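You operate a simulated robot arm through the tools that you are given. There is no shell and no other tool. Be economical: measure what you need, move in short steps, check, and stop when the job is done.

Carry out the task below with a simulated two-armed robot. There is one attempt and no reset: what you move stays moved.

## Task
Shut the long flaps of the red-dot carton and tape the seam.
Fine: feed a brown strip, lay it across the seam and press it down; feed no other strip.
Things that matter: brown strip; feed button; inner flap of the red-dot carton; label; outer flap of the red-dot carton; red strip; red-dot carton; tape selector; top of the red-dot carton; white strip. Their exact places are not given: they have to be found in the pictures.

Only the result counts: the job must be done as asked and must still hold three seconds after the hand-in. Knocking over, shifting, dropping, spilling or breaking anything else fails it.

## Robot
Two 7-joint arms with two-finger parallel grippers on one trunk, on a base that drives. Base frame: it is fixed to the floor where the robot stands at the start and does not move with it; the origin is under the middle of the robot, x ahead of it, y to its left, z up. Units: cm, rad, N and s.
The left shoulder is at the start at [7, 16.3, 104.5], the right one opposite. With the tool pointing down near the work surface each hand reaches from about 38 to 88 cm from the robot's upright axis, wherever it stands, measured 20 degrees to its own side. Places, roughly: brown strip [-150, 25, 75]; feed button [-140, 40, 100]; inner flap of the red-dot carton [80, -50, 70]; label [-125, 75, 75]; outer flap of the red-dot carton [100, -10, 70]; red strip [-150, 25, 75]; red-dot carton [90, -30, 30]; tape selector [-140, 20, 100]; top of the red-dot carton [80, -30, 60]; white strip [-150, 25, 75]. Payload 3.43 kg a hand.
The TCP of each hand is the grasp point between the finger pads, 3.4 cm short of the fingertips. In the tool frame z runs along the fingers and y along their closing line. Largest opening 12.8 cm; finger width 2.4, thickness 1.2; the body of the gripper, 4.8 by 13 cm, starts 9.6 cm behind the TCP.
Orientation is that of the tool frame in the base frame, as [roll, pitch, yaw] about the fixed x, y, z axes, in that order (R = Rz(yaw) Ry(pitch) Rx(roll)). With the fingers straight down and closing along the base's y, the tool's x points along the base's -x, its y along +y and its z along -z.

## Interface
- The arms move only by the tool play_rows. It takes "left_deltas", "right_deltas" or both (then of equal length, played together; a hand with none holds still); each is a list of rows, each an object (a shift or turn left out is 0, a gripper value left out holds the last) with "linear": the shift along the tool's x, y, z in units of 300 mm (1.0 is 300 mm), a list of three; "delta_rot": the turn, a rotation vector about the tool's x, y, z in units of 120 degrees (1.0 is 120 degrees), a list of three; "grip": the opening in per cent of the stroke, from 0 (shut) to 100 (fully open). In form: [{"linear": [x, y, z], "delta_rot": [wx, wy, wz], "grip": grip}, ...]. A call has 1 to 10 rows; each row is the pose to reach, as a shift and turn from the pose commanded when the call began, along the tool's axes at that moment. A call with a number of a shift or a turn outside -1 to 1 is refused whole. A row lasts 0.2 s, in which the tool goes at most 5 cm and 0.15 rad; a call with a longer step from one row to the next is refused whole, and so is a gripper value outside its range. Where a pose cannot be reached the arm comes as near as it can. A force on the tool above 40 N (or 10 N above the force at the start of the call, whichever is more), or a blocked arm, ends the call early, and 0.2 s more pass. The fingers move at their own pace (about 15.3 cm/s each) and stop on an object; they squeeze with about 26 N. The grip force told is the motor's: it shows also when the fingers shut on nothing. Time passes only in rows, and 0.2 s behind the last, so rows that repeat a pose let the fingers close. The reply holds the time, the measured pose of the TCP, the force on the tool along the base axes, the opening and the grip force, in the units named above and with some noise, with the torque about the TCP (base axes, N m) and any sound that the robot's microphone picked up.
- Cameras (640 x 400 px; columns grow to the right, rows downward): "scene" is now at [13.67, -2.86, 127.97]; the picture's right is [-0.35, -0.94, 0.00], its down [-0.54, 0.20, -0.82] and it looks along [0.76, -0.29, -0.58] (base axes); focal length 254 px, centre (320, 200). "left" rides on the left gripper at [7.6, 1.1, -16] in its tool frame; the picture's right is [-0.15, 0.99, 0.00], its down [-0.88, -0.13, -0.46] and it looks along [-0.45, -0.07, 0.89] (tool axes); focal length 234 px, centre (320, 200). "right" rides on the right gripper at [7.6, -1.1, -16] in its tool frame; the picture's right is [0.15, 0.99, 0.00], its down [-0.88, 0.13, -0.46] and it looks along [-0.45, 0.07, 0.89] (tool axes); focal length 234 px, centre (320, 200).
- capture(camera): a new picture of that camera. The clock stands still meanwhile.
- move_column(by): slides the trunk up (or, below 0, down) by that many cm; the arms and the scene camera ride with it, the base frame stays. It gives what a move gives, with no picture.
- steer(legs): drives the robot by 1 to 6 legs, each [ahead, left, turn to the left] in cm, cm and rad, along the robot's own axes; the way and the turn of a leg run together, so that a leg with both is an arc; at most 150 cm and 3.142 rad a leg. The arms and the cameras ride along, it lands a little off, and it stops where it bumps. It gives what a move gives.
- turn_head(pan, tilt): turns the head with the scene camera to pan (to the left, within 1.501 rad either way) and tilt (down, from -0.506 to 1.204), counted from straight ahead of the robot. It gives what a move gives.
- measure_at(camera, pixels): for up to 12 pixels [column, row] of the newest picture of that camera ("zoom" is the newest enlarged one), the place [x, y, z] in the base frame of the surface seen there, good to about 0.3 cm, but the place of the scene camera against the robot may be out by one fixed shift of up to 1.2 cm in any direction. The clock stands still meanwhile.
- enlarge(camera, box): a new picture of the part [left, top, right, bottom] of that camera's present view, enlarged. The clock stands still meanwhile.
- finish_job(): hands the job in; it is judged then, once.

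Go step by step. Measure first, check grasps and placings, and put right what went wrong. The budget is 80 turns and 62 pictures, counting those below and the enlarged ones. Unless the task says otherwise, let go and move clear before handing in, and close with one line.

The tools are called after ">>>" by a JSON object that holds its "api" and its "payload". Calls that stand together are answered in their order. play_rows: Moves the arms, as the interface text tells. Its arguments: {"type":"object","properties":{"left_deltas":{"type":"array"},"right_deltas":{"type":"array"}},"required":[]} The other tools are called the same way: move_column (by) slides the trunk up or down; steer (legs) drives the base; turn_head (pan, tilt) turns the head that bears the scene camera; capture (camera) takes a picture; measure_at (camera, pixels) gives the place of the surface under pixels of a picture; enlarge (camera, box) takes an enlarged picture of a part of a camera's view; finish_job () hands the job in.

At the start:

```text
time_s: 0.0
left_eef_pos: [70.53, 11.43, 109.04]
left_ee_rot: [-3.142, -0.001, -3.138]
left_force: [-0.7, -0.6, 0.1]
left_moment: [-0.01, -0.01, -0.01]
left_gripper_width: 12.79
left_gripper_force: 0.0
right_eef_pos: [53.79, -48.07, 110.53]
right_ee_rot: [3.14, 0.0, 3.141]
right_force: [0.5, 0.3, 0.2]
right_moment: [-0.03, 0.02, 0.0]
right_gripper_width: 12.8
right_gripper_force: 0.0
trunk travel left (down, up): [-52.5, 41.5]
robot x, y, heading: [0.15, 0.37, 0.002]
head pan, tilt: [-0.361, 0.613]
```

scene: 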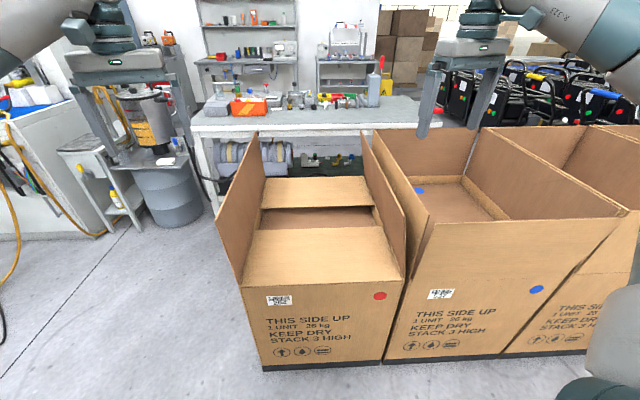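
right: 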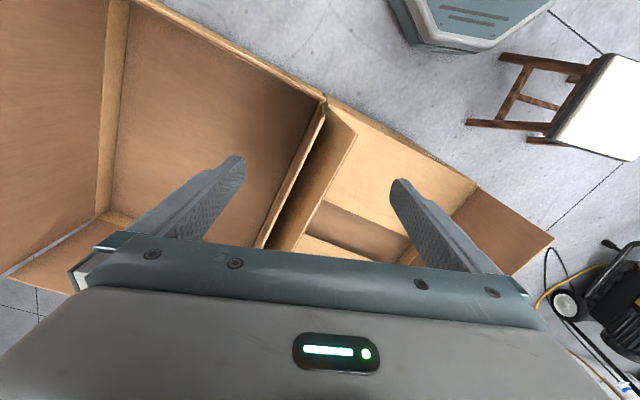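
left: 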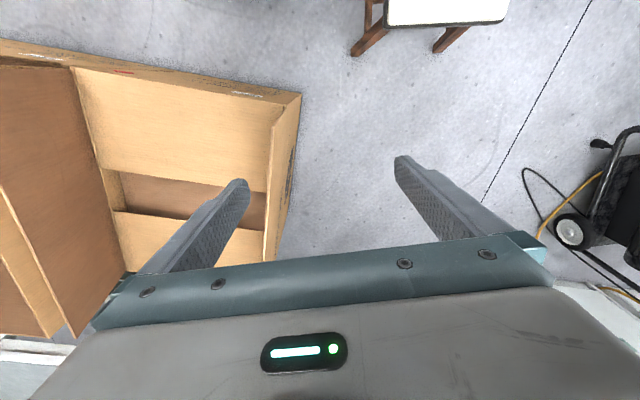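

The scene shows the red-dot carton with its short flaps shut, the left long flap standing at about (240,210) and the right one at (385,190), next to the blue-dot carton. I'll measure the flap and rim points first.

>>> {"api": "measure_at", "payload": {"camera": "scene", "pixels": [[243, 285], [404, 281], [264, 180], [367, 178], [253, 133], [363, 133], [218, 218], [404, 214], [310, 240], [315, 190], [316, 217], [380, 296]]}}

>>> {"api": "enlarge", "payload": {"camera": "scene", "box": [200, 110, 460, 310]}}

```text
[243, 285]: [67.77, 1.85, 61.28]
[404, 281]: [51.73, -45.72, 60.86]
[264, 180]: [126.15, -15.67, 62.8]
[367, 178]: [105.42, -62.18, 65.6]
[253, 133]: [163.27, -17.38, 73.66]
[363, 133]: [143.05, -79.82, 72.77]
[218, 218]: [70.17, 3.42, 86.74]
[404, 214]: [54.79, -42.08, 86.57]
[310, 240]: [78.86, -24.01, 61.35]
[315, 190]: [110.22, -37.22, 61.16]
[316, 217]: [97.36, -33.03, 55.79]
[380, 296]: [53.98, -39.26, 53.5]
```

```text
2.00 times, centred on (330, 210) of scene
```

zoom: 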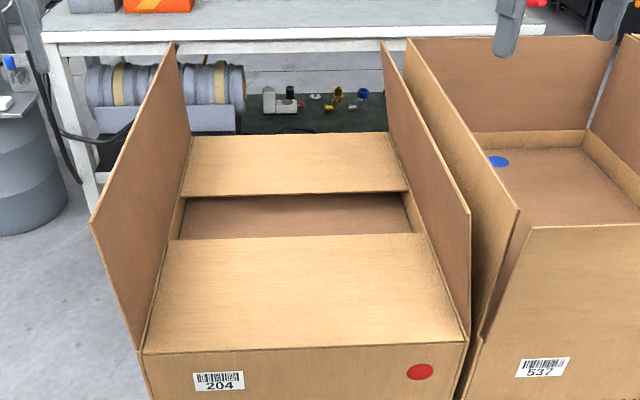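

The carton runs along about (0.95,-0.32), its top is at z≈61 and the flaps reach z≈86.5. Next I'll measure the gap between the inner flap (zoom 470,212) and the blue-dot carton's flap (zoom 518,210).

>>> {"api": "measure_at", "payload": {"camera": "zoom", "pixels": [[467, 222], [467, 330], [440, 200], [385, 60], [515, 212], [500, 215], [480, 330], [410, 45], [96, 220], [172, 50], [140, 340], [462, 210]]}}

>>> {"api": "measure_at", "payload": {"camera": "right", "pixels": [[324, 99], [322, 115], [355, 135], [262, 245], [300, 240], [552, 238], [475, 187], [330, 100]]}}

```text
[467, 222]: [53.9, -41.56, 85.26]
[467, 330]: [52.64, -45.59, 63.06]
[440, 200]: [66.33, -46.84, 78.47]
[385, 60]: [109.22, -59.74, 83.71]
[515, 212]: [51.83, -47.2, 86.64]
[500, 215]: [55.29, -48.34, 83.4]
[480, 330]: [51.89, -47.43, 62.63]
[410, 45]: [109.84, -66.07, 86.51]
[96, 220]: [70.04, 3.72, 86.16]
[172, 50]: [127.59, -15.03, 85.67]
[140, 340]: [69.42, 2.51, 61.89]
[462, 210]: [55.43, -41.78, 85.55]
```

```text
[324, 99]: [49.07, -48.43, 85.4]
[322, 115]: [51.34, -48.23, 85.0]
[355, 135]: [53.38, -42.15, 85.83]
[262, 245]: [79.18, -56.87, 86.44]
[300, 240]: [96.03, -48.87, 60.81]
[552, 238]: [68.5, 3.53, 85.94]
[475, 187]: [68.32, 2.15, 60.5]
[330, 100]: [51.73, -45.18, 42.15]
```

The gap between the inner flap (53.5,-42) and the blue flap (51.5,-47.7) is about 5.5 cm wide at the top. I'll shut the right gripper and bring it over the gap at about (62,-48.3).

>>> {"api": "play_rows", "payload": {"right_deltas": [{"linear": [-0.13, 0, 0], "grip": 0}, {"linear": [-0.27, -0.01, 0.05], "grip": 0}, {"linear": [-0.27, -0.01, 0.2], "grip": 0}, {"linear": [-0.27, -0.01, 0.36], "grip": 0}, {"linear": [-0.27, -0.01, 0.48], "grip": 0}, {"linear": [-0.27, -0.01, 0.48], "grip": 0}]}}

>>> {"api": "capture", "payload": {"camera": "right"}}

>>> {"api": "capture", "payload": {"camera": "scene"}}

```text
time_s: 1.4
left_eef_pos: [70.61, 11.41, 108.96]
left_ee_rot: [-3.141, 0.001, -3.14]
left_force: [0.0, 0.2, 1.1]
left_moment: [0.01, 0.0, 0.04]
left_gripper_width: 12.81
left_gripper_force: 0.1
right_eef_pos: [61.65, -48.39, 96.02]
right_ee_rot: [3.141, 0.001, 3.141]
right_force: [-0.4, 0.4, 0.4]
right_moment: [0.0, 0.01, 0.0]
right_gripper_width: 0.02
right_gripper_force: 26.0
trunk travel left (down, up): [-52.5, 41.5]
robot x, y, heading: [0.12, 0.21, 0.001]
head pan, tilt: [-0.361, 0.613]
```

```text
57 pictures are left
```

right: 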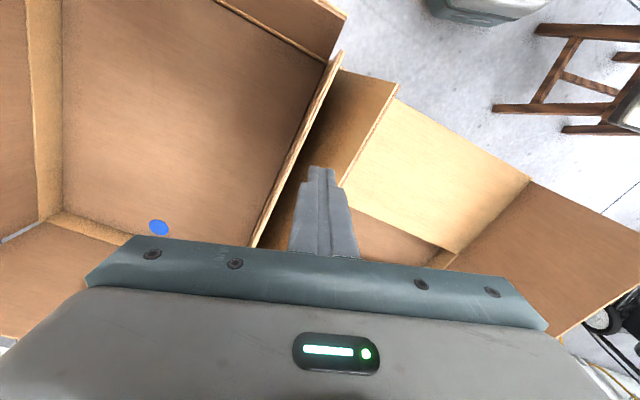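

```text
56 pictures are left
```

scene: 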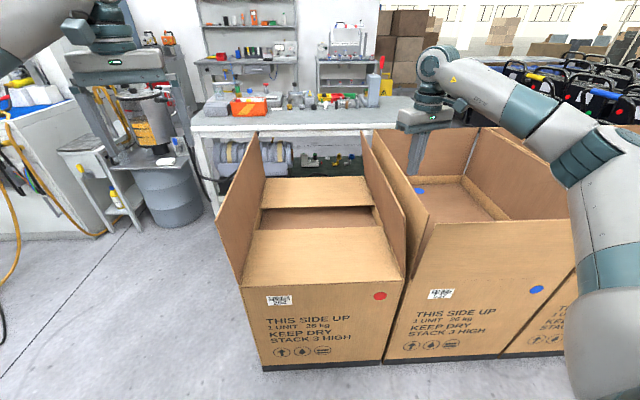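

The fingertips at (320,168) hang over the gap, with the inner flap's edge near (345,180) and the blue flap's edge near (290,180). I'll measure both edges before I go down.

>>> {"api": "measure_at", "payload": {"camera": "right", "pixels": [[395, 85], [370, 130], [347, 176], [340, 65], [300, 150], [265, 220], [320, 168], [310, 200]]}}

```text
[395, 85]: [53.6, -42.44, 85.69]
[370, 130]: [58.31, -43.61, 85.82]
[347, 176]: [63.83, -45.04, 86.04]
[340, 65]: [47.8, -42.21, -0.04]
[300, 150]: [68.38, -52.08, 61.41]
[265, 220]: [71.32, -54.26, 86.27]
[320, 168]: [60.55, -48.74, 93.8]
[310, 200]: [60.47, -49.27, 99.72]
```

The edges at x≈61.7 are at y≈-44.5 and y≈-51.3, so the finger needs to sit at about -47.9. I'll lower it into the gap to TCP z≈83.

>>> {"api": "play_rows", "payload": {"right_deltas": [{"linear": [0, 0.015, 0.1]}, {"linear": [0, 0.015, 0.2]}, {"linear": [0, 0.015, 0.32]}, {"linear": [0, 0.015, 0.434]}, {"linear": [0, 0.015, 0.434]}]}}

```text
time_s: 2.6
left_eef_pos: [70.5, 11.31, 108.94]
left_ee_rot: [3.14, -0.001, -3.141]
left_force: [-0.8, -0.6, -0.1]
left_moment: [0.0, 0.02, -0.02]
left_gripper_width: 12.81
left_gripper_force: 0.2
right_eef_pos: [61.88, -48.01, 82.99]
right_ee_rot: [-3.141, -0.001, 3.141]
right_force: [0.1, -0.8, 0.1]
right_moment: [0.0, 0.01, 0.03]
right_gripper_width: 0.01
right_gripper_force: 26.1
trunk travel left (down, up): [-52.5, 41.5]
robot x, y, heading: [-0.01, -0.16, 0.002]
head pan, tilt: [-0.361, 0.613]
```

The finger is in the gap with no contact (force about 0.8 N). Now I'll sweep the inner flap over along its arc.

>>> {"api": "play_rows", "payload": {"right_deltas": [{"linear": [-0.024, 0.071, -0.004]}, {"linear": [-0.048, 0.142, -0.007]}, {"linear": [-0.068, 0.2, 0.02]}, {"linear": [-0.0885, 0.262, 0.053]}, {"linear": [-0.107, 0.317, 0.1]}, {"linear": [-0.126, 0.373, 0.15]}, {"linear": [-0.142, 0.42, 0.208]}, {"linear": [-0.157, 0.4645, 0.267]}, {"linear": [-0.167, 0.493, 0.33]}, {"linear": [-0.176, 0.521, 0.393]}]}}

>>> {"api": "capture", "payload": {"camera": "scene"}}

```text
time_s: 4.8
left_eef_pos: [70.51, 11.32, 108.81]
left_ee_rot: [3.141, 0.001, -3.14]
left_force: [-0.2, 0.6, -1.1]
left_moment: [-0.01, 0.0, 0.02]
left_gripper_width: 12.76
left_gripper_force: 0.1
right_eef_pos: [67.3, -32.27, 71.2]
right_ee_rot: [-3.14, 0.0, 3.141]
right_force: [0.4, -0.8, -0.2]
right_moment: [-0.05, 0.02, 0.03]
right_gripper_width: 0.0
right_gripper_force: 26.1
trunk travel left (down, up): [-52.5, 41.5]
robot x, y, heading: [-0.06, -0.11, -0.003]
head pan, tilt: [-0.361, 0.613]
```

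```text
55 pictures are left
```

scene: 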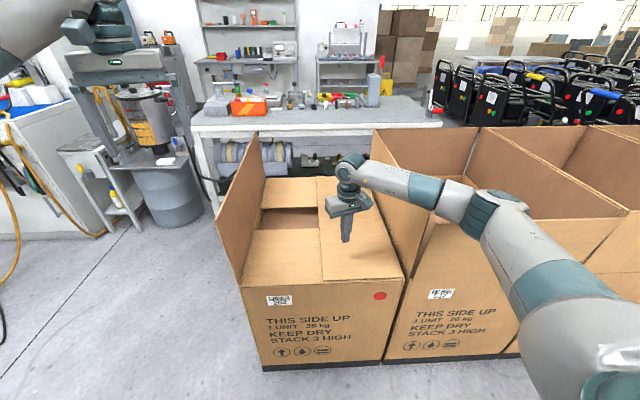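

The inner flap now lies flat and the right hand feels no force. I'll lift the right hand away while the left closes its fingers and goes down outside the outer flap at about (75.5,6).

>>> {"api": "play_rows", "payload": {"right_deltas": [{"linear": [0, 0, -0.15]}, {"linear": [0, 0, -0.3]}, {"linear": [0, 0, -0.45]}, {"linear": [0, 0, -0.6]}, {"linear": [0, 0, -0.75]}, {"linear": [0, 0, -0.9]}, {"linear": [0.08, -0.13, -0.9]}, {"linear": [0.16, -0.26, -0.9]}, {"linear": [0.24, -0.39, -0.9]}, {"linear": [0.32, -0.5, -0.9]}], "left_deltas": [{"linear": [0, 0, 0], "grip": 0}, {"linear": [-0.1, 0, 0], "grip": 0}, {"linear": [-0.167, -0.09, 0], "grip": 0}, {"linear": [-0.167, -0.177, 0.1]}, {"linear": [-0.167, -0.177, 0.25]}, {"linear": [-0.167, -0.177, 0.4]}, {"linear": [-0.167, -0.177, 0.55]}, {"linear": [-0.167, -0.177, 0.7]}, {"linear": [-0.167, -0.177, 0.85]}, {"linear": [-0.167, -0.177, 0.85]}]}}

>>> {"api": "capture", "payload": {"camera": "scene"}}

```text
time_s: 7.0
left_eef_pos: [75.42, 6.02, 83.44]
left_ee_rot: [3.141, 0.001, -3.14]
left_force: [-0.6, -0.8, 1.1]
left_moment: [-0.01, -0.03, 0.01]
left_gripper_width: 0.01
left_gripper_force: 26.4
right_eef_pos: [57.45, -47.37, 98.3]
right_ee_rot: [-3.141, 0.0, 3.142]
right_force: [0.4, -0.7, 0.1]
right_moment: [0.02, -0.01, 0.02]
right_gripper_width: 0.0
right_gripper_force: 26.8
trunk travel left (down, up): [-52.5, 41.5]
robot x, y, heading: [-0.1, 0.02, -0.002]
head pan, tilt: [-0.361, 0.613]
```

```text
54 pictures are left
```

scene: 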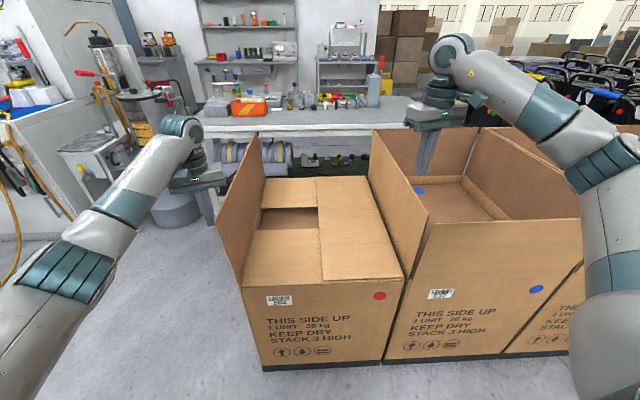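

The inner flap stays shut. The left finger is outside the outer flap, so I'll sweep that flap over now.

>>> {"api": "play_rows", "payload": {"left_deltas": [{"linear": [0.0235, -0.0695, 0]}, {"linear": [0.047, -0.139, 0]}, {"linear": [0.0896, -0.265, -0.01]}, {"linear": [0.1195, -0.354, 0.007]}, {"linear": [0.16, -0.474, 0.067]}, {"linear": [0.197, -0.585, 0.163]}, {"linear": [0.228, -0.676, 0.28]}, {"linear": [0.247, -0.733, 0.407]}, {"linear": [0.257, -0.7616, 0.48]}, {"linear": [0.257, -0.7616, 0.48]}]}}

>>> {"api": "capture", "payload": {"camera": "scene"}}

```text
time_s: 9.2
left_eef_pos: [67.79, -16.75, 68.91]
left_ee_rot: [-3.14, 0.001, -3.14]
left_force: [-0.4, 0.5, -0.4]
left_moment: [0.02, -0.03, 0.0]
left_gripper_width: 0.0
left_gripper_force: 25.2
right_eef_pos: [57.57, -47.25, 98.26]
right_ee_rot: [-3.14, 0.001, 3.141]
right_force: [0.2, 1.4, -0.6]
right_moment: [0.0, -0.01, -0.02]
right_gripper_width: 0.0
right_gripper_force: 26.4
trunk travel left (down, up): [-52.5, 41.5]
robot x, y, heading: [-0.36, -0.08, -0.001]
head pan, tilt: [-0.361, 0.613]
```

```text
53 pictures are left
```

scene: 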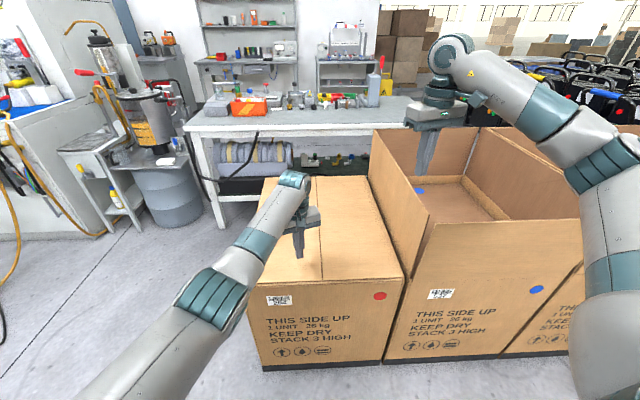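

Both long flaps lie flat and the seam runs from about (322,280) to (318,180). I'll measure it, lift the left hand clear, and look to the sides before turning round.

>>> {"api": "measure_at", "payload": {"camera": "scene", "pixels": [[322, 278], [320, 240], [318, 200], [318, 182], [246, 284], [403, 278], [264, 182], [365, 180]]}}

>>> {"api": "play_rows", "payload": {"left_deltas": [{"linear": [0, 0, -0.15]}, {"linear": [0, 0, -0.3]}, {"linear": [0, 0, -0.45]}, {"linear": [0, 0, -0.6]}, {"linear": [0, 0, -0.75]}, {"linear": [0, 0, -0.9]}, {"linear": [0.13, 0.05, -0.95]}, {"linear": [0.26, 0.15, -0.98]}, {"linear": [0.39, 0.25, -1]}, {"linear": [0.5, 0.37, -1]}]}}

>>> {"api": "turn_head", "payload": {"pan": 1.5, "tilt": 0.5}}

>>> {"api": "capture", "payload": {"camera": "scene"}}

>>> {"api": "turn_head", "payload": {"pan": -1.5, "tilt": 0.5}}

>>> {"api": "capture", "payload": {"camera": "scene"}}

```text
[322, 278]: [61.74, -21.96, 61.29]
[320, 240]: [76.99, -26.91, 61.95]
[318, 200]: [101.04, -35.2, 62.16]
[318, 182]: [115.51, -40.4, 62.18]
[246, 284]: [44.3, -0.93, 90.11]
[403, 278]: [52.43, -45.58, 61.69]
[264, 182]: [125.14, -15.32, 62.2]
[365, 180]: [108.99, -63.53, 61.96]
```

```text
time_s: 11.4
left_eef_pos: [52.79, -5.66, 99.1]
left_ee_rot: [3.141, -0.002, -3.14]
left_force: [-0.2, 0.1, 0.4]
left_moment: [-0.02, -0.01, 0.01]
left_gripper_width: 0.0
left_gripper_force: 26.0
right_eef_pos: [57.57, -47.17, 98.31]
right_ee_rot: [-3.14, 0.001, 3.141]
right_force: [-0.7, 0.4, 0.7]
right_moment: [-0.04, -0.02, -0.05]
right_gripper_width: 0.0
right_gripper_force: 26.1
trunk travel left (down, up): [-52.5, 41.5]
robot x, y, heading: [0.03, -0.14, 0.002]
head pan, tilt: [-0.361, 0.613]
```

```text
time_s: 13.2
left_eef_pos: [52.81, -6.01, 99.03]
left_ee_rot: [-3.141, 0.0, -3.14]
left_force: [-0.3, 0.7, -0.3]
left_moment: [0.0, 0.0, -0.02]
left_gripper_width: 0.03
left_gripper_force: 26.3
right_eef_pos: [57.71, -47.31, 98.18]
right_ee_rot: [-3.141, -0.001, -3.141]
right_force: [0.2, -0.3, 0.6]
right_moment: [-0.03, -0.02, 0.0]
right_gripper_width: 0.0
right_gripper_force: 26.1
trunk travel left (down, up): [-52.5, 41.5]
robot x, y, heading: [-0.15, -0.22, -0.004]
head pan, tilt: [1.499, 0.499]
```

```text
52 pictures are left
```

scene: 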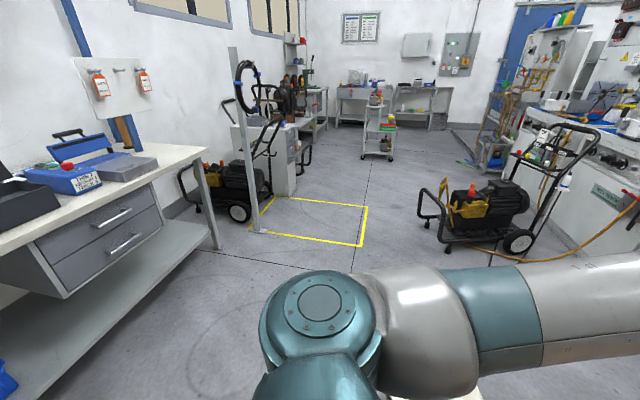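

```text
time_s: 15.8
left_eef_pos: [52.8, -5.96, 99.15]
left_ee_rot: [-3.141, -0.001, -3.139]
left_force: [0.6, 0.3, 0.3]
left_moment: [-0.05, -0.06, 0.03]
left_gripper_width: 0.0
left_gripper_force: 25.8
right_eef_pos: [57.6, -47.29, 98.18]
right_ee_rot: [-3.14, 0.0, 3.141]
right_force: [-0.4, -0.3, 0.1]
right_moment: [0.01, -0.01, -0.04]
right_gripper_width: 0.01
right_gripper_force: 25.9
trunk travel left (down, up): [-52.5, 41.5]
robot x, y, heading: [0.2, -0.23, 0.001]
head pan, tilt: [-1.499, 0.499]
```

```text
51 pictures are left
```

scene: 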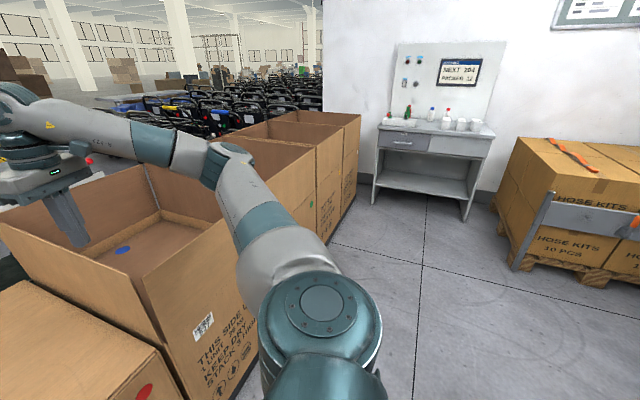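

Behind on the left there is a bench, and a wall sign at (460,72) reads "NEXT 204". I'll read the sign and check the floor close by on the left for the stool.

>>> {"api": "enlarge", "payload": {"camera": "scene", "box": [380, 40, 500, 140]}}

>>> {"api": "turn_head", "payload": {"pan": 1.5, "tilt": 1.1}}

>>> {"api": "capture", "payload": {"camera": "scene"}}

```text
4.00 times, centred on (440, 90) of scene
```

zoom: 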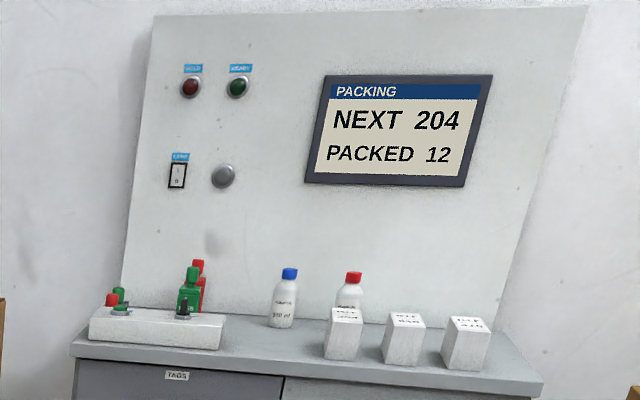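

```text
time_s: 18.4
left_eef_pos: [52.85, -5.83, 99.04]
left_ee_rot: [3.14, -0.001, -3.139]
left_force: [0.1, -0.2, 0.6]
left_moment: [0.0, 0.01, 0.0]
left_gripper_width: 0.0
left_gripper_force: 26.2
right_eef_pos: [57.65, -47.22, 98.16]
right_ee_rot: [-3.141, 0.001, -3.141]
right_force: [0.8, 0.1, 0.4]
right_moment: [0.0, -0.02, 0.04]
right_gripper_width: 0.0
right_gripper_force: 25.9
trunk travel left (down, up): [-52.5, 41.5]
robot x, y, heading: [0.26, 0.26, -0.008]
head pan, tilt: [1.499, 1.1]
```

```text
49 pictures are left
```

scene: 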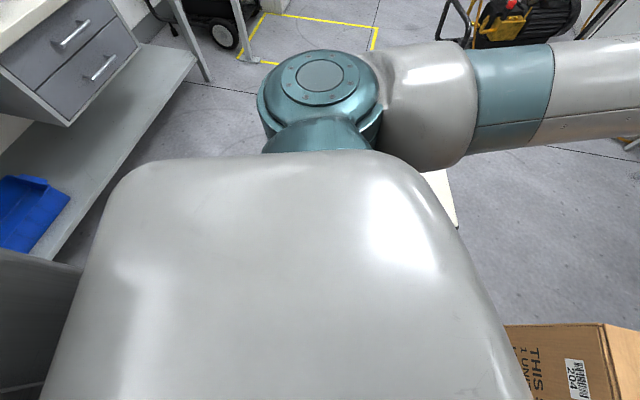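

A white stool top shows at (445,195) beside the robot. I'll measure it along with the bench edge.

>>> {"api": "measure_at", "payload": {"camera": "scene", "pixels": [[447, 200], [440, 175], [455, 222], [195, 55], [60, 262], [70, 120], [140, 45]]}}

>>> {"api": "capture", "payload": {"camera": "left"}}

```text
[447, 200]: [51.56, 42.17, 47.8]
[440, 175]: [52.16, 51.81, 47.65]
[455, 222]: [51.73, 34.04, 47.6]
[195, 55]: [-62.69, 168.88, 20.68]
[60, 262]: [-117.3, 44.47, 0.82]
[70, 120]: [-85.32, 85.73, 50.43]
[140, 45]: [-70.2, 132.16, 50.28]
```

```text
48 pictures are left
```

left: 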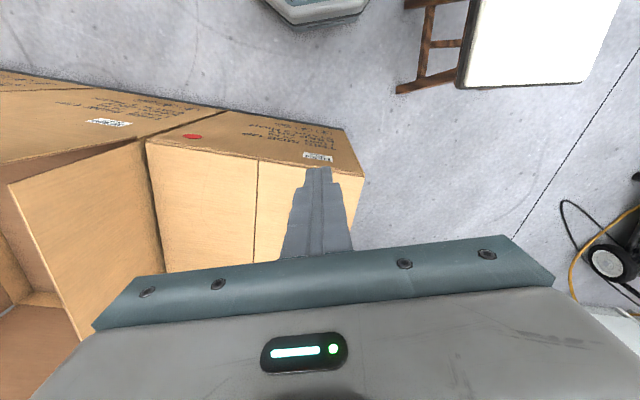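

I'll check how much room there is between the base's front edge (310,15) and the stool (465,85).

>>> {"api": "measure_at", "payload": {"camera": "left", "pixels": [[310, 22], [365, 8], [280, 5], [465, 85], [475, 5], [430, 5], [400, 90], [580, 75]]}}

```text
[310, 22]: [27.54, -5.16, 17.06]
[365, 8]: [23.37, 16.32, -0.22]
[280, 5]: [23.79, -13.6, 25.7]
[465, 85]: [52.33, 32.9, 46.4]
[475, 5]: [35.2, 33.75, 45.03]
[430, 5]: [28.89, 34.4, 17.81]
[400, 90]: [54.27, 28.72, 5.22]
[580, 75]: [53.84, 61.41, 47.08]
```

The base front is at x≈28 and the stool begins at about (28..52, 33), so I'll back up 20 cm. Then I'll turn right by 1.6 rad with the hands at z≈98, above everything, and look at the tape station.

>>> {"api": "steer", "payload": {"legs": [[-20, 0, 0], [0, 0, -1.6]]}}

>>> {"api": "turn_head", "payload": {"pan": -1.4, "tilt": 0.45}}

>>> {"api": "capture", "payload": {"camera": "scene"}}

```text
time_s: 23.9
left_eef_pos: [-28.13, -52.43, 98.91]
left_ee_rot: [-3.141, -0.001, 1.531]
left_force: [-0.7, -0.4, -0.8]
left_moment: [0.0, -0.01, 0.01]
left_gripper_width: 0.0
left_gripper_force: 25.7
right_eef_pos: [-69.69, -55.63, 98.25]
right_ee_rot: [3.14, 0.001, 1.527]
right_force: [0.5, -0.5, -0.6]
right_moment: [-0.01, 0.01, -0.03]
right_gripper_width: 0.0
right_gripper_force: 26.1
trunk travel left (down, up): [-52.5, 41.5]
robot x, y, heading: [-20.17, -0.48, -1.611]
head pan, tilt: [1.499, 1.1]
```

```text
time_s: 26.5
left_eef_pos: [-28.09, -52.59, 98.91]
left_ee_rot: [3.141, 0.0, 1.53]
left_force: [-0.7, -0.2, -0.5]
left_moment: [0.01, 0.01, 0.03]
left_gripper_width: 0.0
left_gripper_force: 25.4
right_eef_pos: [-69.6, -55.7, 98.26]
right_ee_rot: [3.14, -0.002, 1.529]
right_force: [-0.5, 0.3, -0.2]
right_moment: [0.04, -0.02, -0.01]
right_gripper_width: 0.0
right_gripper_force: 26.0
trunk travel left (down, up): [-52.5, 41.5]
robot x, y, heading: [-19.88, -0.02, -1.61]
head pan, tilt: [-1.4, 0.45]
```

```text
47 pictures are left
```

scene: 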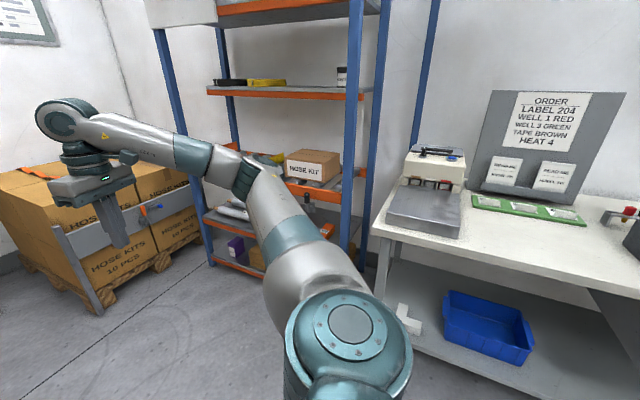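

The tape machine sits on the bench at (430,190), next to an order sheet that says "TAPE BROWN". I'll enlarge and measure the machine.

>>> {"api": "enlarge", "payload": {"camera": "scene", "box": [370, 130, 490, 250]}}

>>> {"api": "measure_at", "payload": {"camera": "scene", "pixels": [[425, 155], [440, 165], [385, 222], [460, 232], [390, 225], [430, 210], [408, 180], [560, 110], [540, 210], [630, 215], [375, 215], [480, 250]]}}

```text
3.33 times, centred on (430, 190) of scene
```

zoom: 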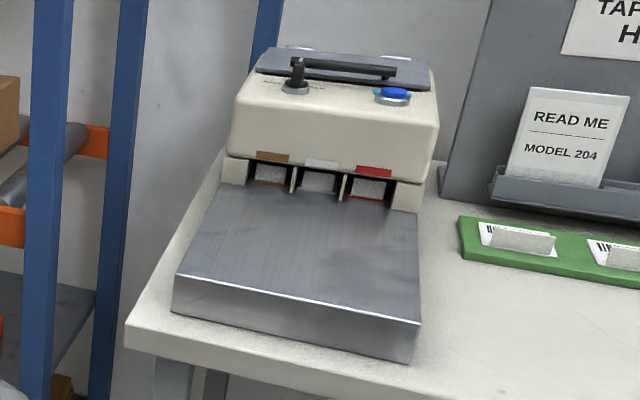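

```text
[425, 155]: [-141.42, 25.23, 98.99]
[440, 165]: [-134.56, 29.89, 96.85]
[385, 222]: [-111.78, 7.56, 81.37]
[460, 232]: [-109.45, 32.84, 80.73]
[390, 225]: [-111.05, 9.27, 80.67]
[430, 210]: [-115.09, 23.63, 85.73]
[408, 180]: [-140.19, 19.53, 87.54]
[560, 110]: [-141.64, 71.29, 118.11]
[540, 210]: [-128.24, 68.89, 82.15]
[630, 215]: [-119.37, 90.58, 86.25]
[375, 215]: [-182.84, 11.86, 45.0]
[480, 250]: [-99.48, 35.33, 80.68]
```

I'll measure the selector lever (zoom 297,72), the feed button (395,93), the slots and the plate.

>>> {"api": "measure_at", "payload": {"camera": "zoom", "pixels": [[297, 62], [297, 85], [393, 92], [270, 172], [318, 180], [368, 187], [210, 195], [415, 215], [175, 280], [418, 325], [300, 250], [385, 72]]}}

>>> {"api": "measure_at", "payload": {"camera": "scene", "pixels": [[372, 232], [480, 260], [560, 278], [636, 300], [388, 330], [420, 340]]}}

```text
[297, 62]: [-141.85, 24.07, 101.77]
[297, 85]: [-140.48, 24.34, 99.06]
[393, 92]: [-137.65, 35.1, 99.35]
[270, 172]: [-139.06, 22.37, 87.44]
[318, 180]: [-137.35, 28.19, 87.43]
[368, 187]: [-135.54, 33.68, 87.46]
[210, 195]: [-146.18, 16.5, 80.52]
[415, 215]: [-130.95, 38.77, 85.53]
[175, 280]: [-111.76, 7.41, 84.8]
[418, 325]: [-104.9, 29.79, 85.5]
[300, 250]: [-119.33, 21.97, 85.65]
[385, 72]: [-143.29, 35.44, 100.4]
```

```text
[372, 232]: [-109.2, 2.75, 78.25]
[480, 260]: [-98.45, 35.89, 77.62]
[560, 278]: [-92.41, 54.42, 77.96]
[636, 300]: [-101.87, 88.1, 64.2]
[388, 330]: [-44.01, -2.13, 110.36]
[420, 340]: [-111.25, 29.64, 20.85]
```

The bench faces along (0.95,-0.31). I'll turn right by another 1.845 rad and shift so that the machine sits about 74 cm ahead and 18 cm to the right, then lift the head for a clear view.

>>> {"api": "steer", "payload": {"legs": [[0, 0, -1.845], [0, 27.4, 0], [48, 0, 0]]}}

>>> {"api": "turn_head", "payload": {"pan": -0.3, "tilt": 0.45}}

>>> {"api": "capture", "payload": {"camera": "scene"}}

```text
time_s: 35.3
left_eef_pos: [-122.09, 11.74, 98.95]
left_ee_rot: [3.141, 0.0, -0.322]
left_force: [-1.1, -0.4, 0.1]
left_moment: [0.0, -0.01, 0.0]
left_gripper_width: 0.0
left_gripper_force: 26.3
right_eef_pos: [-113.34, 52.49, 98.33]
right_ee_rot: [-3.141, 0.0, -0.324]
right_force: [-0.7, 0.2, -1.3]
right_moment: [0.0, -0.01, 0.0]
right_gripper_width: 0.0
right_gripper_force: 26.0
trunk travel left (down, up): [-52.5, 41.5]
robot x, y, heading: [-73.56, -10.39, 2.813]
head pan, tilt: [-1.4, 0.45]
```

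```text
time_s: 36.6
left_eef_pos: [-122.07, 11.77, 98.97]
left_ee_rot: [-3.141, -0.001, -0.322]
left_force: [0.6, 0.2, 0.2]
left_moment: [0.01, 0.01, 0.01]
left_gripper_width: 0.0
left_gripper_force: 26.6
right_eef_pos: [-113.34, 52.47, 98.27]
right_ee_rot: [-3.14, 0.002, -0.326]
right_force: [-0.1, -0.4, -0.1]
right_moment: [-0.01, 0.03, 0.01]
right_gripper_width: 0.0
right_gripper_force: 26.1
trunk travel left (down, up): [-52.5, 41.5]
robot x, y, heading: [-73.83, -10.83, 2.821]
head pan, tilt: [-0.3, 0.45]
```

```text
45 pictures are left
```

scene: 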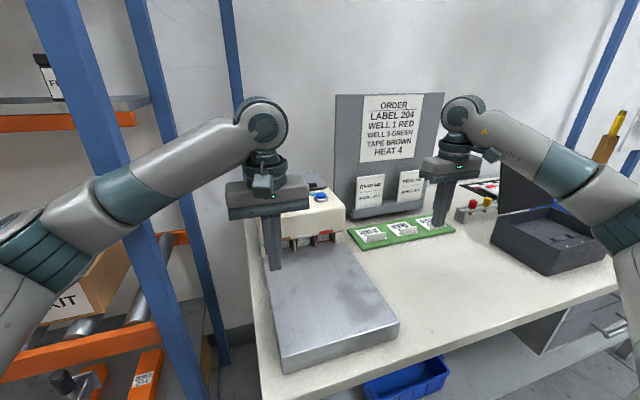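

The left hand blocks the view of the selector, so I'll lift it and pull it back. Then I'll look at the machine top and the READ ME cards.

>>> {"api": "play_rows", "payload": {"left_deltas": [{"linear": [0.05, 0, -0.1]}, {"linear": [0.1, 0, -0.22]}, {"linear": [0.2, 0, -0.34]}, {"linear": [0.3, 0, -0.46]}, {"linear": [0.4, 0, -0.56]}, {"linear": [0.4, 0, -0.7]}]}}

>>> {"api": "enlarge", "payload": {"camera": "scene", "box": [240, 160, 360, 250]}}

>>> {"api": "enlarge", "payload": {"camera": "scene", "box": [340, 80, 460, 240]}}

```text
time_s: 38.0
left_eef_pos: [-110.41, 7.95, 120.24]
left_ee_rot: [3.141, 0.0, -0.324]
left_force: [1.1, 0.6, 0.1]
left_moment: [0.01, 0.03, 0.02]
left_gripper_width: 0.0
left_gripper_force: 26.2
right_eef_pos: [-113.34, 52.42, 98.24]
right_ee_rot: [-3.141, 0.001, -0.327]
right_force: [1.0, 0.1, 1.0]
right_moment: [-0.01, 0.03, -0.01]
right_gripper_width: 0.0
right_gripper_force: 25.5
trunk travel left (down, up): [-52.5, 41.5]
robot x, y, heading: [-73.77, -10.46, 2.817]
head pan, tilt: [-0.3, 0.45]
```

```text
4.44 times, centred on (300, 205) of scene
```

zoom: 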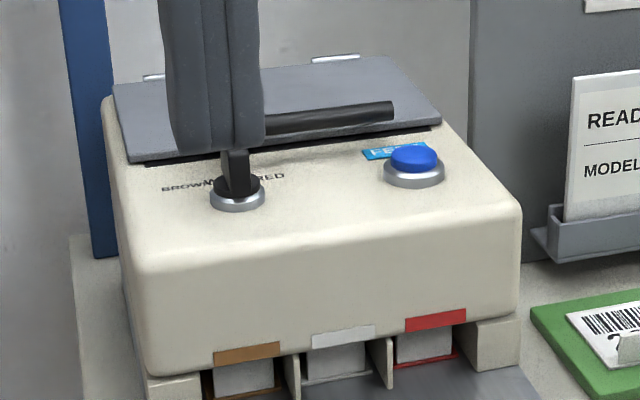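

```text
2.50 times, centred on (400, 160) of scene
```

zoom: 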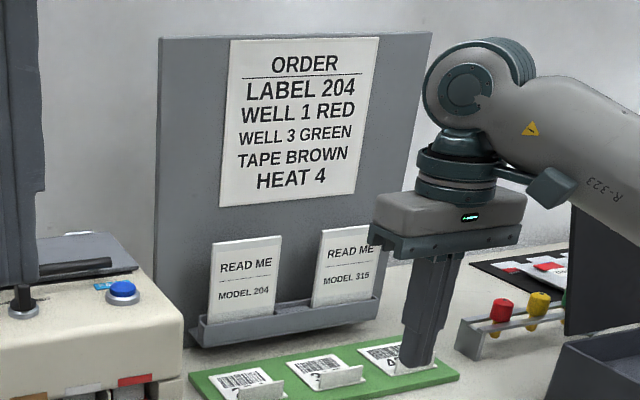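

The selector lever (first zoom 237,180) has BROWN / WHITE / RED printed behind it, but the left hand still hides part of it. I'll raise the left hand more and look again.

>>> {"api": "play_rows", "payload": {"left_deltas": [{"linear": [0.1, 0.05, -0.1]}, {"linear": [0.2, 0.1, -0.2]}, {"linear": [0.25, 0.2, -0.3]}, {"linear": [0.25, 0.3, -0.4]}]}}

>>> {"api": "enlarge", "payload": {"camera": "scene", "box": [250, 170, 350, 240]}}

>>> {"api": "capture", "payload": {"camera": "scene"}}

```text
time_s: 39.0
left_eef_pos: [-106.19, -3.13, 132.21]
left_ee_rot: [-3.141, 0.002, -0.325]
left_force: [0.7, -0.3, -0.3]
left_moment: [0.01, 0.04, 0.01]
left_gripper_width: 0.0
left_gripper_force: 26.2
right_eef_pos: [-113.25, 52.33, 98.42]
right_ee_rot: [-3.141, 0.002, -0.327]
right_force: [-0.2, -0.4, 0.2]
right_moment: [0.02, 0.02, -0.01]
right_gripper_width: 0.0
right_gripper_force: 26.3
trunk travel left (down, up): [-52.5, 41.5]
robot x, y, heading: [-74.35, -10.74, 2.817]
head pan, tilt: [-0.3, 0.45]
```

```text
5.71 times, centred on (300, 205) of scene
```

zoom: 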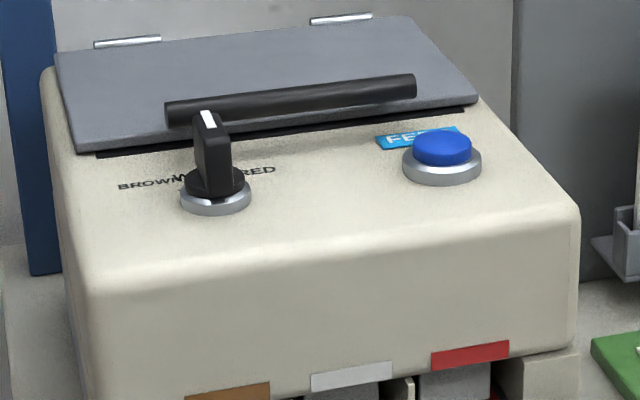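

```text
41 pictures are left
```

scene: 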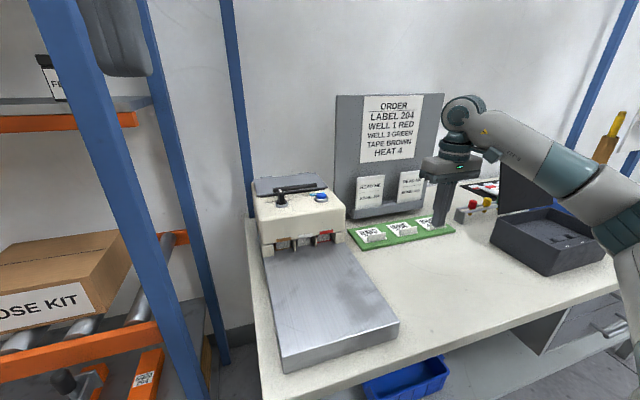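

The selector is a rotary bar knob whose white mark (zoom 208,120) points straight back at WHITE, so it has to turn counterclockwise to BROWN. I'll measure the knob, the labels and the button.

>>> {"api": "measure_at", "payload": {"camera": "zoom", "pixels": [[208, 115], [208, 126], [212, 165], [197, 150], [215, 205], [185, 200], [248, 195], [145, 185], [255, 172], [443, 140], [445, 160], [180, 175]]}}

```text
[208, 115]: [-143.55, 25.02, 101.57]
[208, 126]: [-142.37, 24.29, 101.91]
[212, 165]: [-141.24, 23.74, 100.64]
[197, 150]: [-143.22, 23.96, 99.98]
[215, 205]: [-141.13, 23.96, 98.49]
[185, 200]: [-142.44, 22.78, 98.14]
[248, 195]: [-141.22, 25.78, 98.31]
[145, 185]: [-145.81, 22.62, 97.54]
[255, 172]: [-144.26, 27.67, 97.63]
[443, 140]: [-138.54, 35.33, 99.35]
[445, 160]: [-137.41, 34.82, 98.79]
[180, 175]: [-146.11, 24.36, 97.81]
```

The knob's axis is at about (-142.2,24.4) with its bar top at z≈101.8, and BROWN is about 45° counterclockwise. I'll raise the right hand to z≈116 and bring it over, with the gripper part open.

>>> {"api": "play_rows", "payload": {"right_deltas": [{"linear": [0, 0, -0.15], "grip": 35}, {"linear": [0, 0, -0.3]}, {"linear": [0, 0, -0.45]}, {"linear": [0, 0, -0.6]}, {"linear": [-0.06, 0.12, -0.62]}, {"linear": [-0.12, 0.25, -0.62]}, {"linear": [-0.19, 0.38, -0.62]}, {"linear": [-0.26, 0.51, -0.62]}, {"linear": [-0.33, 0.64, -0.62]}, {"linear": [-0.4, 0.77, -0.62]}]}}

>>> {"api": "play_rows", "payload": {"right_deltas": [{"linear": [-0.07, 0.13, 0]}, {"linear": [-0.14, 0.26, 0]}, {"linear": [-0.2, 0.4, 0]}, {"linear": [-0.213, 0.423, 0]}]}}

>>> {"api": "capture", "payload": {"camera": "right"}}

```text
time_s: 41.2
left_eef_pos: [-106.54, -3.11, 132.13]
left_ee_rot: [-3.141, -0.001, -0.323]
left_force: [0.0, -0.6, -0.8]
left_moment: [0.05, -0.02, -0.01]
left_gripper_width: 0.0
left_gripper_force: 26.2
right_eef_pos: [-132.32, 34.39, 116.77]
right_ee_rot: [-3.141, 0.001, -0.326]
right_force: [-0.5, -1.0, 0.3]
right_moment: [0.04, -0.04, 0.01]
right_gripper_width: 4.47
right_gripper_force: 0.0
trunk travel left (down, up): [-52.5, 41.5]
robot x, y, heading: [-74.1, -10.85, 2.816]
head pan, tilt: [-0.3, 0.45]
```

```text
time_s: 42.2
left_eef_pos: [-106.42, -2.81, 132.07]
left_ee_rot: [3.14, 0.001, -0.325]
left_force: [0.6, 0.4, -0.6]
left_moment: [0.0, 0.01, 0.02]
left_gripper_width: 0.0
left_gripper_force: 25.8
right_eef_pos: [-140.16, 25.07, 116.15]
right_ee_rot: [3.141, 0.0, -0.328]
right_force: [-0.2, 0.6, -0.1]
right_moment: [-0.01, -0.03, 0.01]
right_gripper_width: 4.49
right_gripper_force: 0.1
right hand out of reach, approached as far as the arm can: row 3, 4
trunk travel left (down, up): [-52.5, 41.5]
robot x, y, heading: [-74.09, -10.95, 2.817]
head pan, tilt: [-0.3, 0.45]
```

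```text
40 pictures are left
```

right: 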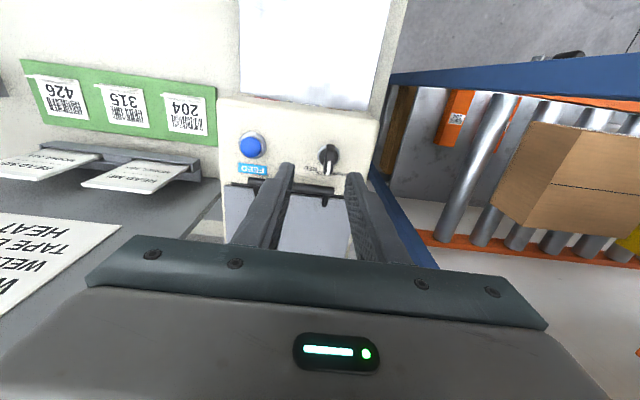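

The hand stopped short at (-140.2,25.1) because the wrist is well above the shoulder. I'll measure the knob with the right camera (328,155), then raise the trunk by 14 cm for more reach.

>>> {"api": "measure_at", "payload": {"camera": "right", "pixels": [[328, 150], [327, 170], [330, 160], [320, 160], [340, 158], [313, 170], [250, 147], [345, 172]]}}

>>> {"api": "move_column", "payload": {"by": 14}}

```text
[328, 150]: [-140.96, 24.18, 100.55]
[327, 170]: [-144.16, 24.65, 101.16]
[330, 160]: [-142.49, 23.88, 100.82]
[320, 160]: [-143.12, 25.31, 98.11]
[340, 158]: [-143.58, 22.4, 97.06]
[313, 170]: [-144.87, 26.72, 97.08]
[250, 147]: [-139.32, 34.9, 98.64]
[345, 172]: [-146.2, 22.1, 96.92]
```

```text
time_s: 43.9
left_eef_pos: [-106.47, -3.0, 146.17]
left_ee_rot: [3.141, 0.0, -0.324]
left_force: [0.3, 0.9, -0.1]
left_moment: [0.01, -0.03, -0.02]
left_gripper_width: 0.0
left_gripper_force: 26.3
right_eef_pos: [-140.23, 25.04, 130.24]
right_ee_rot: [-3.141, 0.0, -0.323]
right_force: [0.0, 0.1, -1.3]
right_moment: [0.06, 0.0, -0.01]
right_gripper_width: 4.48
right_gripper_force: 0.0
trunk travel left (down, up): [-66.5, 27.5]
robot x, y, heading: [-74.04, -10.76, 2.82]
head pan, tilt: [-0.3, 0.45]
```

The right camera puts the knob axis at about (-142.5,24.2) with its top at z≈101. I'll lower the hand to about z 112 and read where it stands.

>>> {"api": "play_rows", "payload": {"right_deltas": [{"linear": [0, 0, 0.15]}, {"linear": [0, 0, 0.3]}, {"linear": [0, 0, 0.45]}, {"linear": [0, 0, 0.6]}, {"linear": [0, 0, 0.6]}]}}

```text
time_s: 45.1
left_eef_pos: [-106.36, -3.07, 146.16]
left_ee_rot: [3.141, 0.001, -0.325]
left_force: [0.1, -0.2, 0.5]
left_moment: [0.03, -0.01, -0.02]
left_gripper_width: 0.01
left_gripper_force: 26.0
right_eef_pos: [-140.07, 24.93, 112.55]
right_ee_rot: [-3.14, 0.002, -0.326]
right_force: [1.3, -0.8, 0.4]
right_moment: [0.05, 0.0, 0.02]
right_gripper_width: 4.51
right_gripper_force: 0.1
trunk travel left (down, up): [-66.5, 27.5]
robot x, y, heading: [-73.69, -10.01, 2.819]
head pan, tilt: [-0.3, 0.45]
```

The hand is at (-140.1,24.9,112.6) as commanded. I'll shift to (-142.5,24.3), go down to z≈106 and check with the right camera.

>>> {"api": "play_rows", "payload": {"right_deltas": [{"linear": [-0.072, 0.047, 0]}, {"linear": [-0.072, 0.047, 0.1]}, {"linear": [-0.072, 0.047, 0.21]}, {"linear": [-0.072, 0.047, 0.21]}]}}

>>> {"api": "capture", "payload": {"camera": "right"}}

>>> {"api": "enlarge", "payload": {"camera": "scene", "box": [230, 180, 370, 280]}}

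```text
time_s: 46.1
left_eef_pos: [-106.4, -3.14, 146.02]
left_ee_rot: [3.141, 0.0, -0.323]
left_force: [0.4, -0.3, -0.1]
left_moment: [0.0, 0.01, -0.01]
left_gripper_width: 0.01
left_gripper_force: 25.7
right_eef_pos: [-142.66, 24.37, 105.91]
right_ee_rot: [-3.14, -0.001, -0.325]
right_force: [-0.5, -0.5, -0.4]
right_moment: [0.04, -0.01, -0.02]
right_gripper_width: 4.48
right_gripper_force: 0.1
trunk travel left (down, up): [-66.5, 27.5]
robot x, y, heading: [-74.0, -10.56, 2.818]
head pan, tilt: [-0.3, 0.45]
```

```text
39 pictures are left
```

right: 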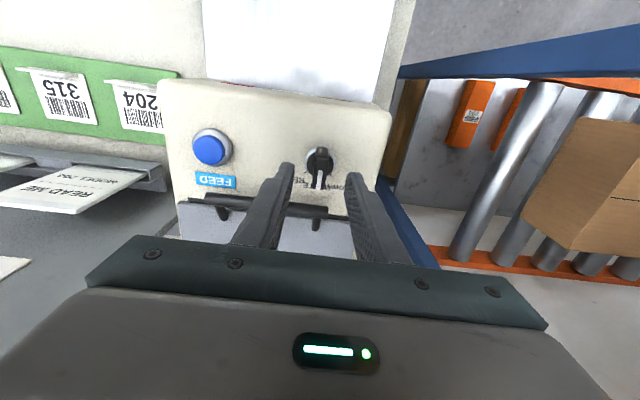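

```text
4.00 times, centred on (300, 230) of scene
```

zoom: 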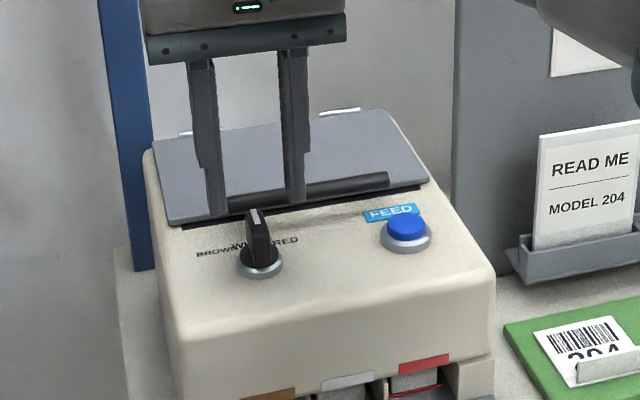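

The fingertips at (288,165) and (355,172) straddle the knob at (319,165). I'll measure the knob again from this closer view.

>>> {"api": "measure_at", "payload": {"camera": "right", "pixels": [[320, 153], [321, 165], [318, 183], [305, 165], [334, 165], [290, 168], [354, 175], [313, 180], [324, 180], [210, 148]]}}

```text
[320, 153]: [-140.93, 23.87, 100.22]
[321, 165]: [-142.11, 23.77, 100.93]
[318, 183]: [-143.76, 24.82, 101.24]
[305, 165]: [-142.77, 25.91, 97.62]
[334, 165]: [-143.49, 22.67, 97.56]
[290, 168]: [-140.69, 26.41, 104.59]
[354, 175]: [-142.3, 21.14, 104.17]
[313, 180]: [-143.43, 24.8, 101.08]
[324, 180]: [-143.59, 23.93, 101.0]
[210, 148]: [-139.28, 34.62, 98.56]
```

The knob is centred at about (-142.6,24.3) and the hand is right over it. I'll go down 4 cm and close on the bar.

>>> {"api": "play_rows", "payload": {"right_deltas": [{"linear": [0, 0, 0.07]}, {"linear": [0, 0, 0.133]}, {"linear": [0, 0, 0.133]}, {"linear": [0, 0, 0.133], "grip": 0}, {"linear": [0, 0, 0.133], "grip": 0}, {"linear": [0, 0, 0.133], "grip": 0}]}}

```text
time_s: 47.5
left_eef_pos: [-106.48, -3.13, 146.14]
left_ee_rot: [3.141, 0.001, -0.324]
left_force: [2.0, 0.4, 0.4]
left_moment: [-0.04, 0.02, 0.02]
left_gripper_width: 0.02
left_gripper_force: 25.8
right_eef_pos: [-142.65, 24.2, 101.89]
right_ee_rot: [-3.141, -0.001, -0.324]
right_force: [-0.2, -5.8, -3.9]
right_moment: [-0.44, 1.2, 0.07]
right_gripper_width: 1.3
right_gripper_force: 45.1
trunk travel left (down, up): [-66.5, 27.5]
robot x, y, heading: [-73.82, -10.58, 2.817]
head pan, tilt: [-0.3, 0.45]
```

The gripper holds the 1.3 cm bar. I'll turn it 45° counterclockwise toward BROWN.

>>> {"api": "play_rows", "payload": {"right_deltas": [{"delta_rot": [0, 0, -0.06]}, {"delta_rot": [0, 0, -0.12]}, {"delta_rot": [0, 0, -0.18]}, {"delta_rot": [0, 0, -0.24]}, {"delta_rot": [0, 0, -0.3]}, {"delta_rot": [0, 0, -0.35]}, {"delta_rot": [0, 0, -0.38]}, {"delta_rot": [0, 0, -0.38]}]}}

>>> {"api": "enlarge", "payload": {"camera": "scene", "box": [230, 180, 370, 280]}}

```text
time_s: 49.3
left_eef_pos: [-106.49, -2.91, 146.13]
left_ee_rot: [-3.141, -0.001, -0.324]
left_force: [-0.3, 0.3, 0.1]
left_moment: [0.01, -0.02, -0.03]
left_gripper_width: 0.0
left_gripper_force: 25.9
right_eef_pos: [-142.69, 24.3, 101.9]
right_ee_rot: [3.141, -0.002, 0.238]
right_force: [1.4, -2.6, -1.7]
right_moment: [-0.47, -0.77, -0.03]
right_gripper_width: 1.31
right_gripper_force: 45.3
right hand out of reach, approached as far as the arm can: row 5, 6, 7, 8
trunk travel left (down, up): [-66.5, 27.5]
robot x, y, heading: [-73.74, -10.86, 2.814]
head pan, tilt: [-0.3, 0.45]
```

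```text
4.00 times, centred on (300, 230) of scene
```

zoom: 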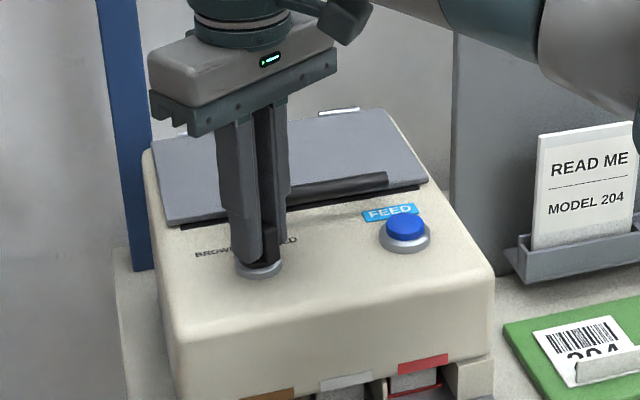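

The wrist reached its limit after 0.56 rad (32°). I'll let go, rise and check where the knob points.

>>> {"api": "play_rows", "payload": {"right_deltas": [{"grip": 35}, {"grip": 35}, {"linear": [0, 0, -0.1], "grip": 35}, {"linear": [0, 0, -0.2], "grip": 35}, {"linear": [0, 0, -0.3], "grip": 35}]}}

>>> {"api": "enlarge", "payload": {"camera": "scene", "box": [260, 200, 340, 260]}}

```text
time_s: 50.5
left_eef_pos: [-106.56, -3.04, 146.16]
left_ee_rot: [3.142, -0.001, -0.323]
left_force: [0.7, 0.4, 0.0]
left_moment: [0.0, -0.01, 0.01]
left_gripper_width: 0.0
left_gripper_force: 26.6
right_eef_pos: [-142.76, 24.36, 108.97]
right_ee_rot: [3.14, 0.002, 0.239]
right_force: [-0.6, -0.6, 0.3]
right_moment: [-0.02, -0.05, 0.03]
right_gripper_width: 4.46
right_gripper_force: 0.1
right hand out of reach, approached as far as the arm can: row 5
trunk travel left (down, up): [-66.5, 27.5]
robot x, y, heading: [-73.83, -10.48, 2.814]
head pan, tilt: [-0.3, 0.45]
```

```text
6.67 times, centred on (300, 230) of scene
```

zoom: 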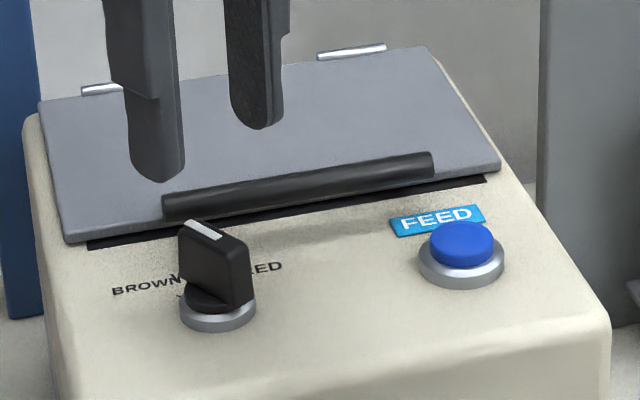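

The knob's mark has moved left and now reads (185,222) to (220,238). I'll measure its direction against the BROWN text at (145,287).

>>> {"api": "measure_at", "payload": {"camera": "zoom", "pixels": [[192, 224], [218, 237], [245, 240], [187, 240], [185, 275], [145, 287], [118, 291], [270, 268], [218, 325], [190, 312], [250, 300]]}}

```text
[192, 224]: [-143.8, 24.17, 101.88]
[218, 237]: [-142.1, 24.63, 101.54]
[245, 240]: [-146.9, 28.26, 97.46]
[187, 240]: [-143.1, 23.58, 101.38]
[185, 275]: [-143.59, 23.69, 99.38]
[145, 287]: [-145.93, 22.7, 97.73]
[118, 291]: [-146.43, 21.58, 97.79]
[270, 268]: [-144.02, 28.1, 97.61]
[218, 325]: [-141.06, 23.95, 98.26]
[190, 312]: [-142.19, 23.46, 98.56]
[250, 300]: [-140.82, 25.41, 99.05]
```

The knob is at about 33°, with BROWN at about 45°, so it needs roughly 12° more. I'll move the base 15 cm right and 3 cm ahead to give the wrist more room, then grip again.

>>> {"api": "steer", "payload": {"legs": [[0, -15, 0], [3, 0, 0]]}}

>>> {"api": "capture", "payload": {"camera": "scene"}}

```text
time_s: 52.3
left_eef_pos: [-103.79, 11.76, 146.27]
left_ee_rot: [-3.138, 0.006, -0.322]
left_force: [-0.1, -1.2, 0.5]
left_moment: [0.13, 0.06, 0.0]
left_gripper_width: 0.0
left_gripper_force: 26.5
right_eef_pos: [-140.37, 39.13, 109.43]
right_ee_rot: [-3.136, 0.004, 0.242]
right_force: [0.9, -0.7, 0.1]
right_moment: [0.04, 0.07, -0.01]
right_gripper_width: 4.47
right_gripper_force: 0.1
trunk travel left (down, up): [-66.5, 27.5]
robot x, y, heading: [-71.7, 4.24, 2.821]
head pan, tilt: [-0.3, 0.45]
```

```text
35 pictures are left
```

scene: 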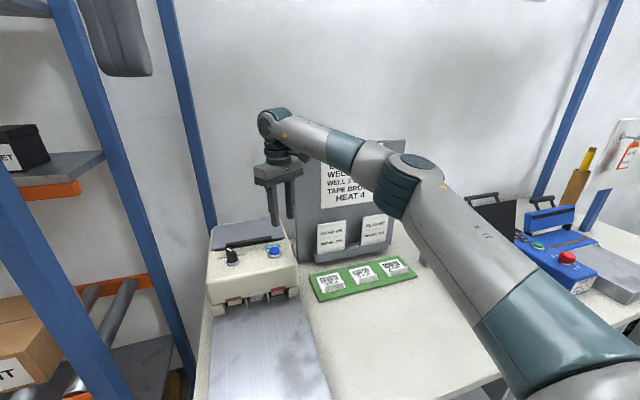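

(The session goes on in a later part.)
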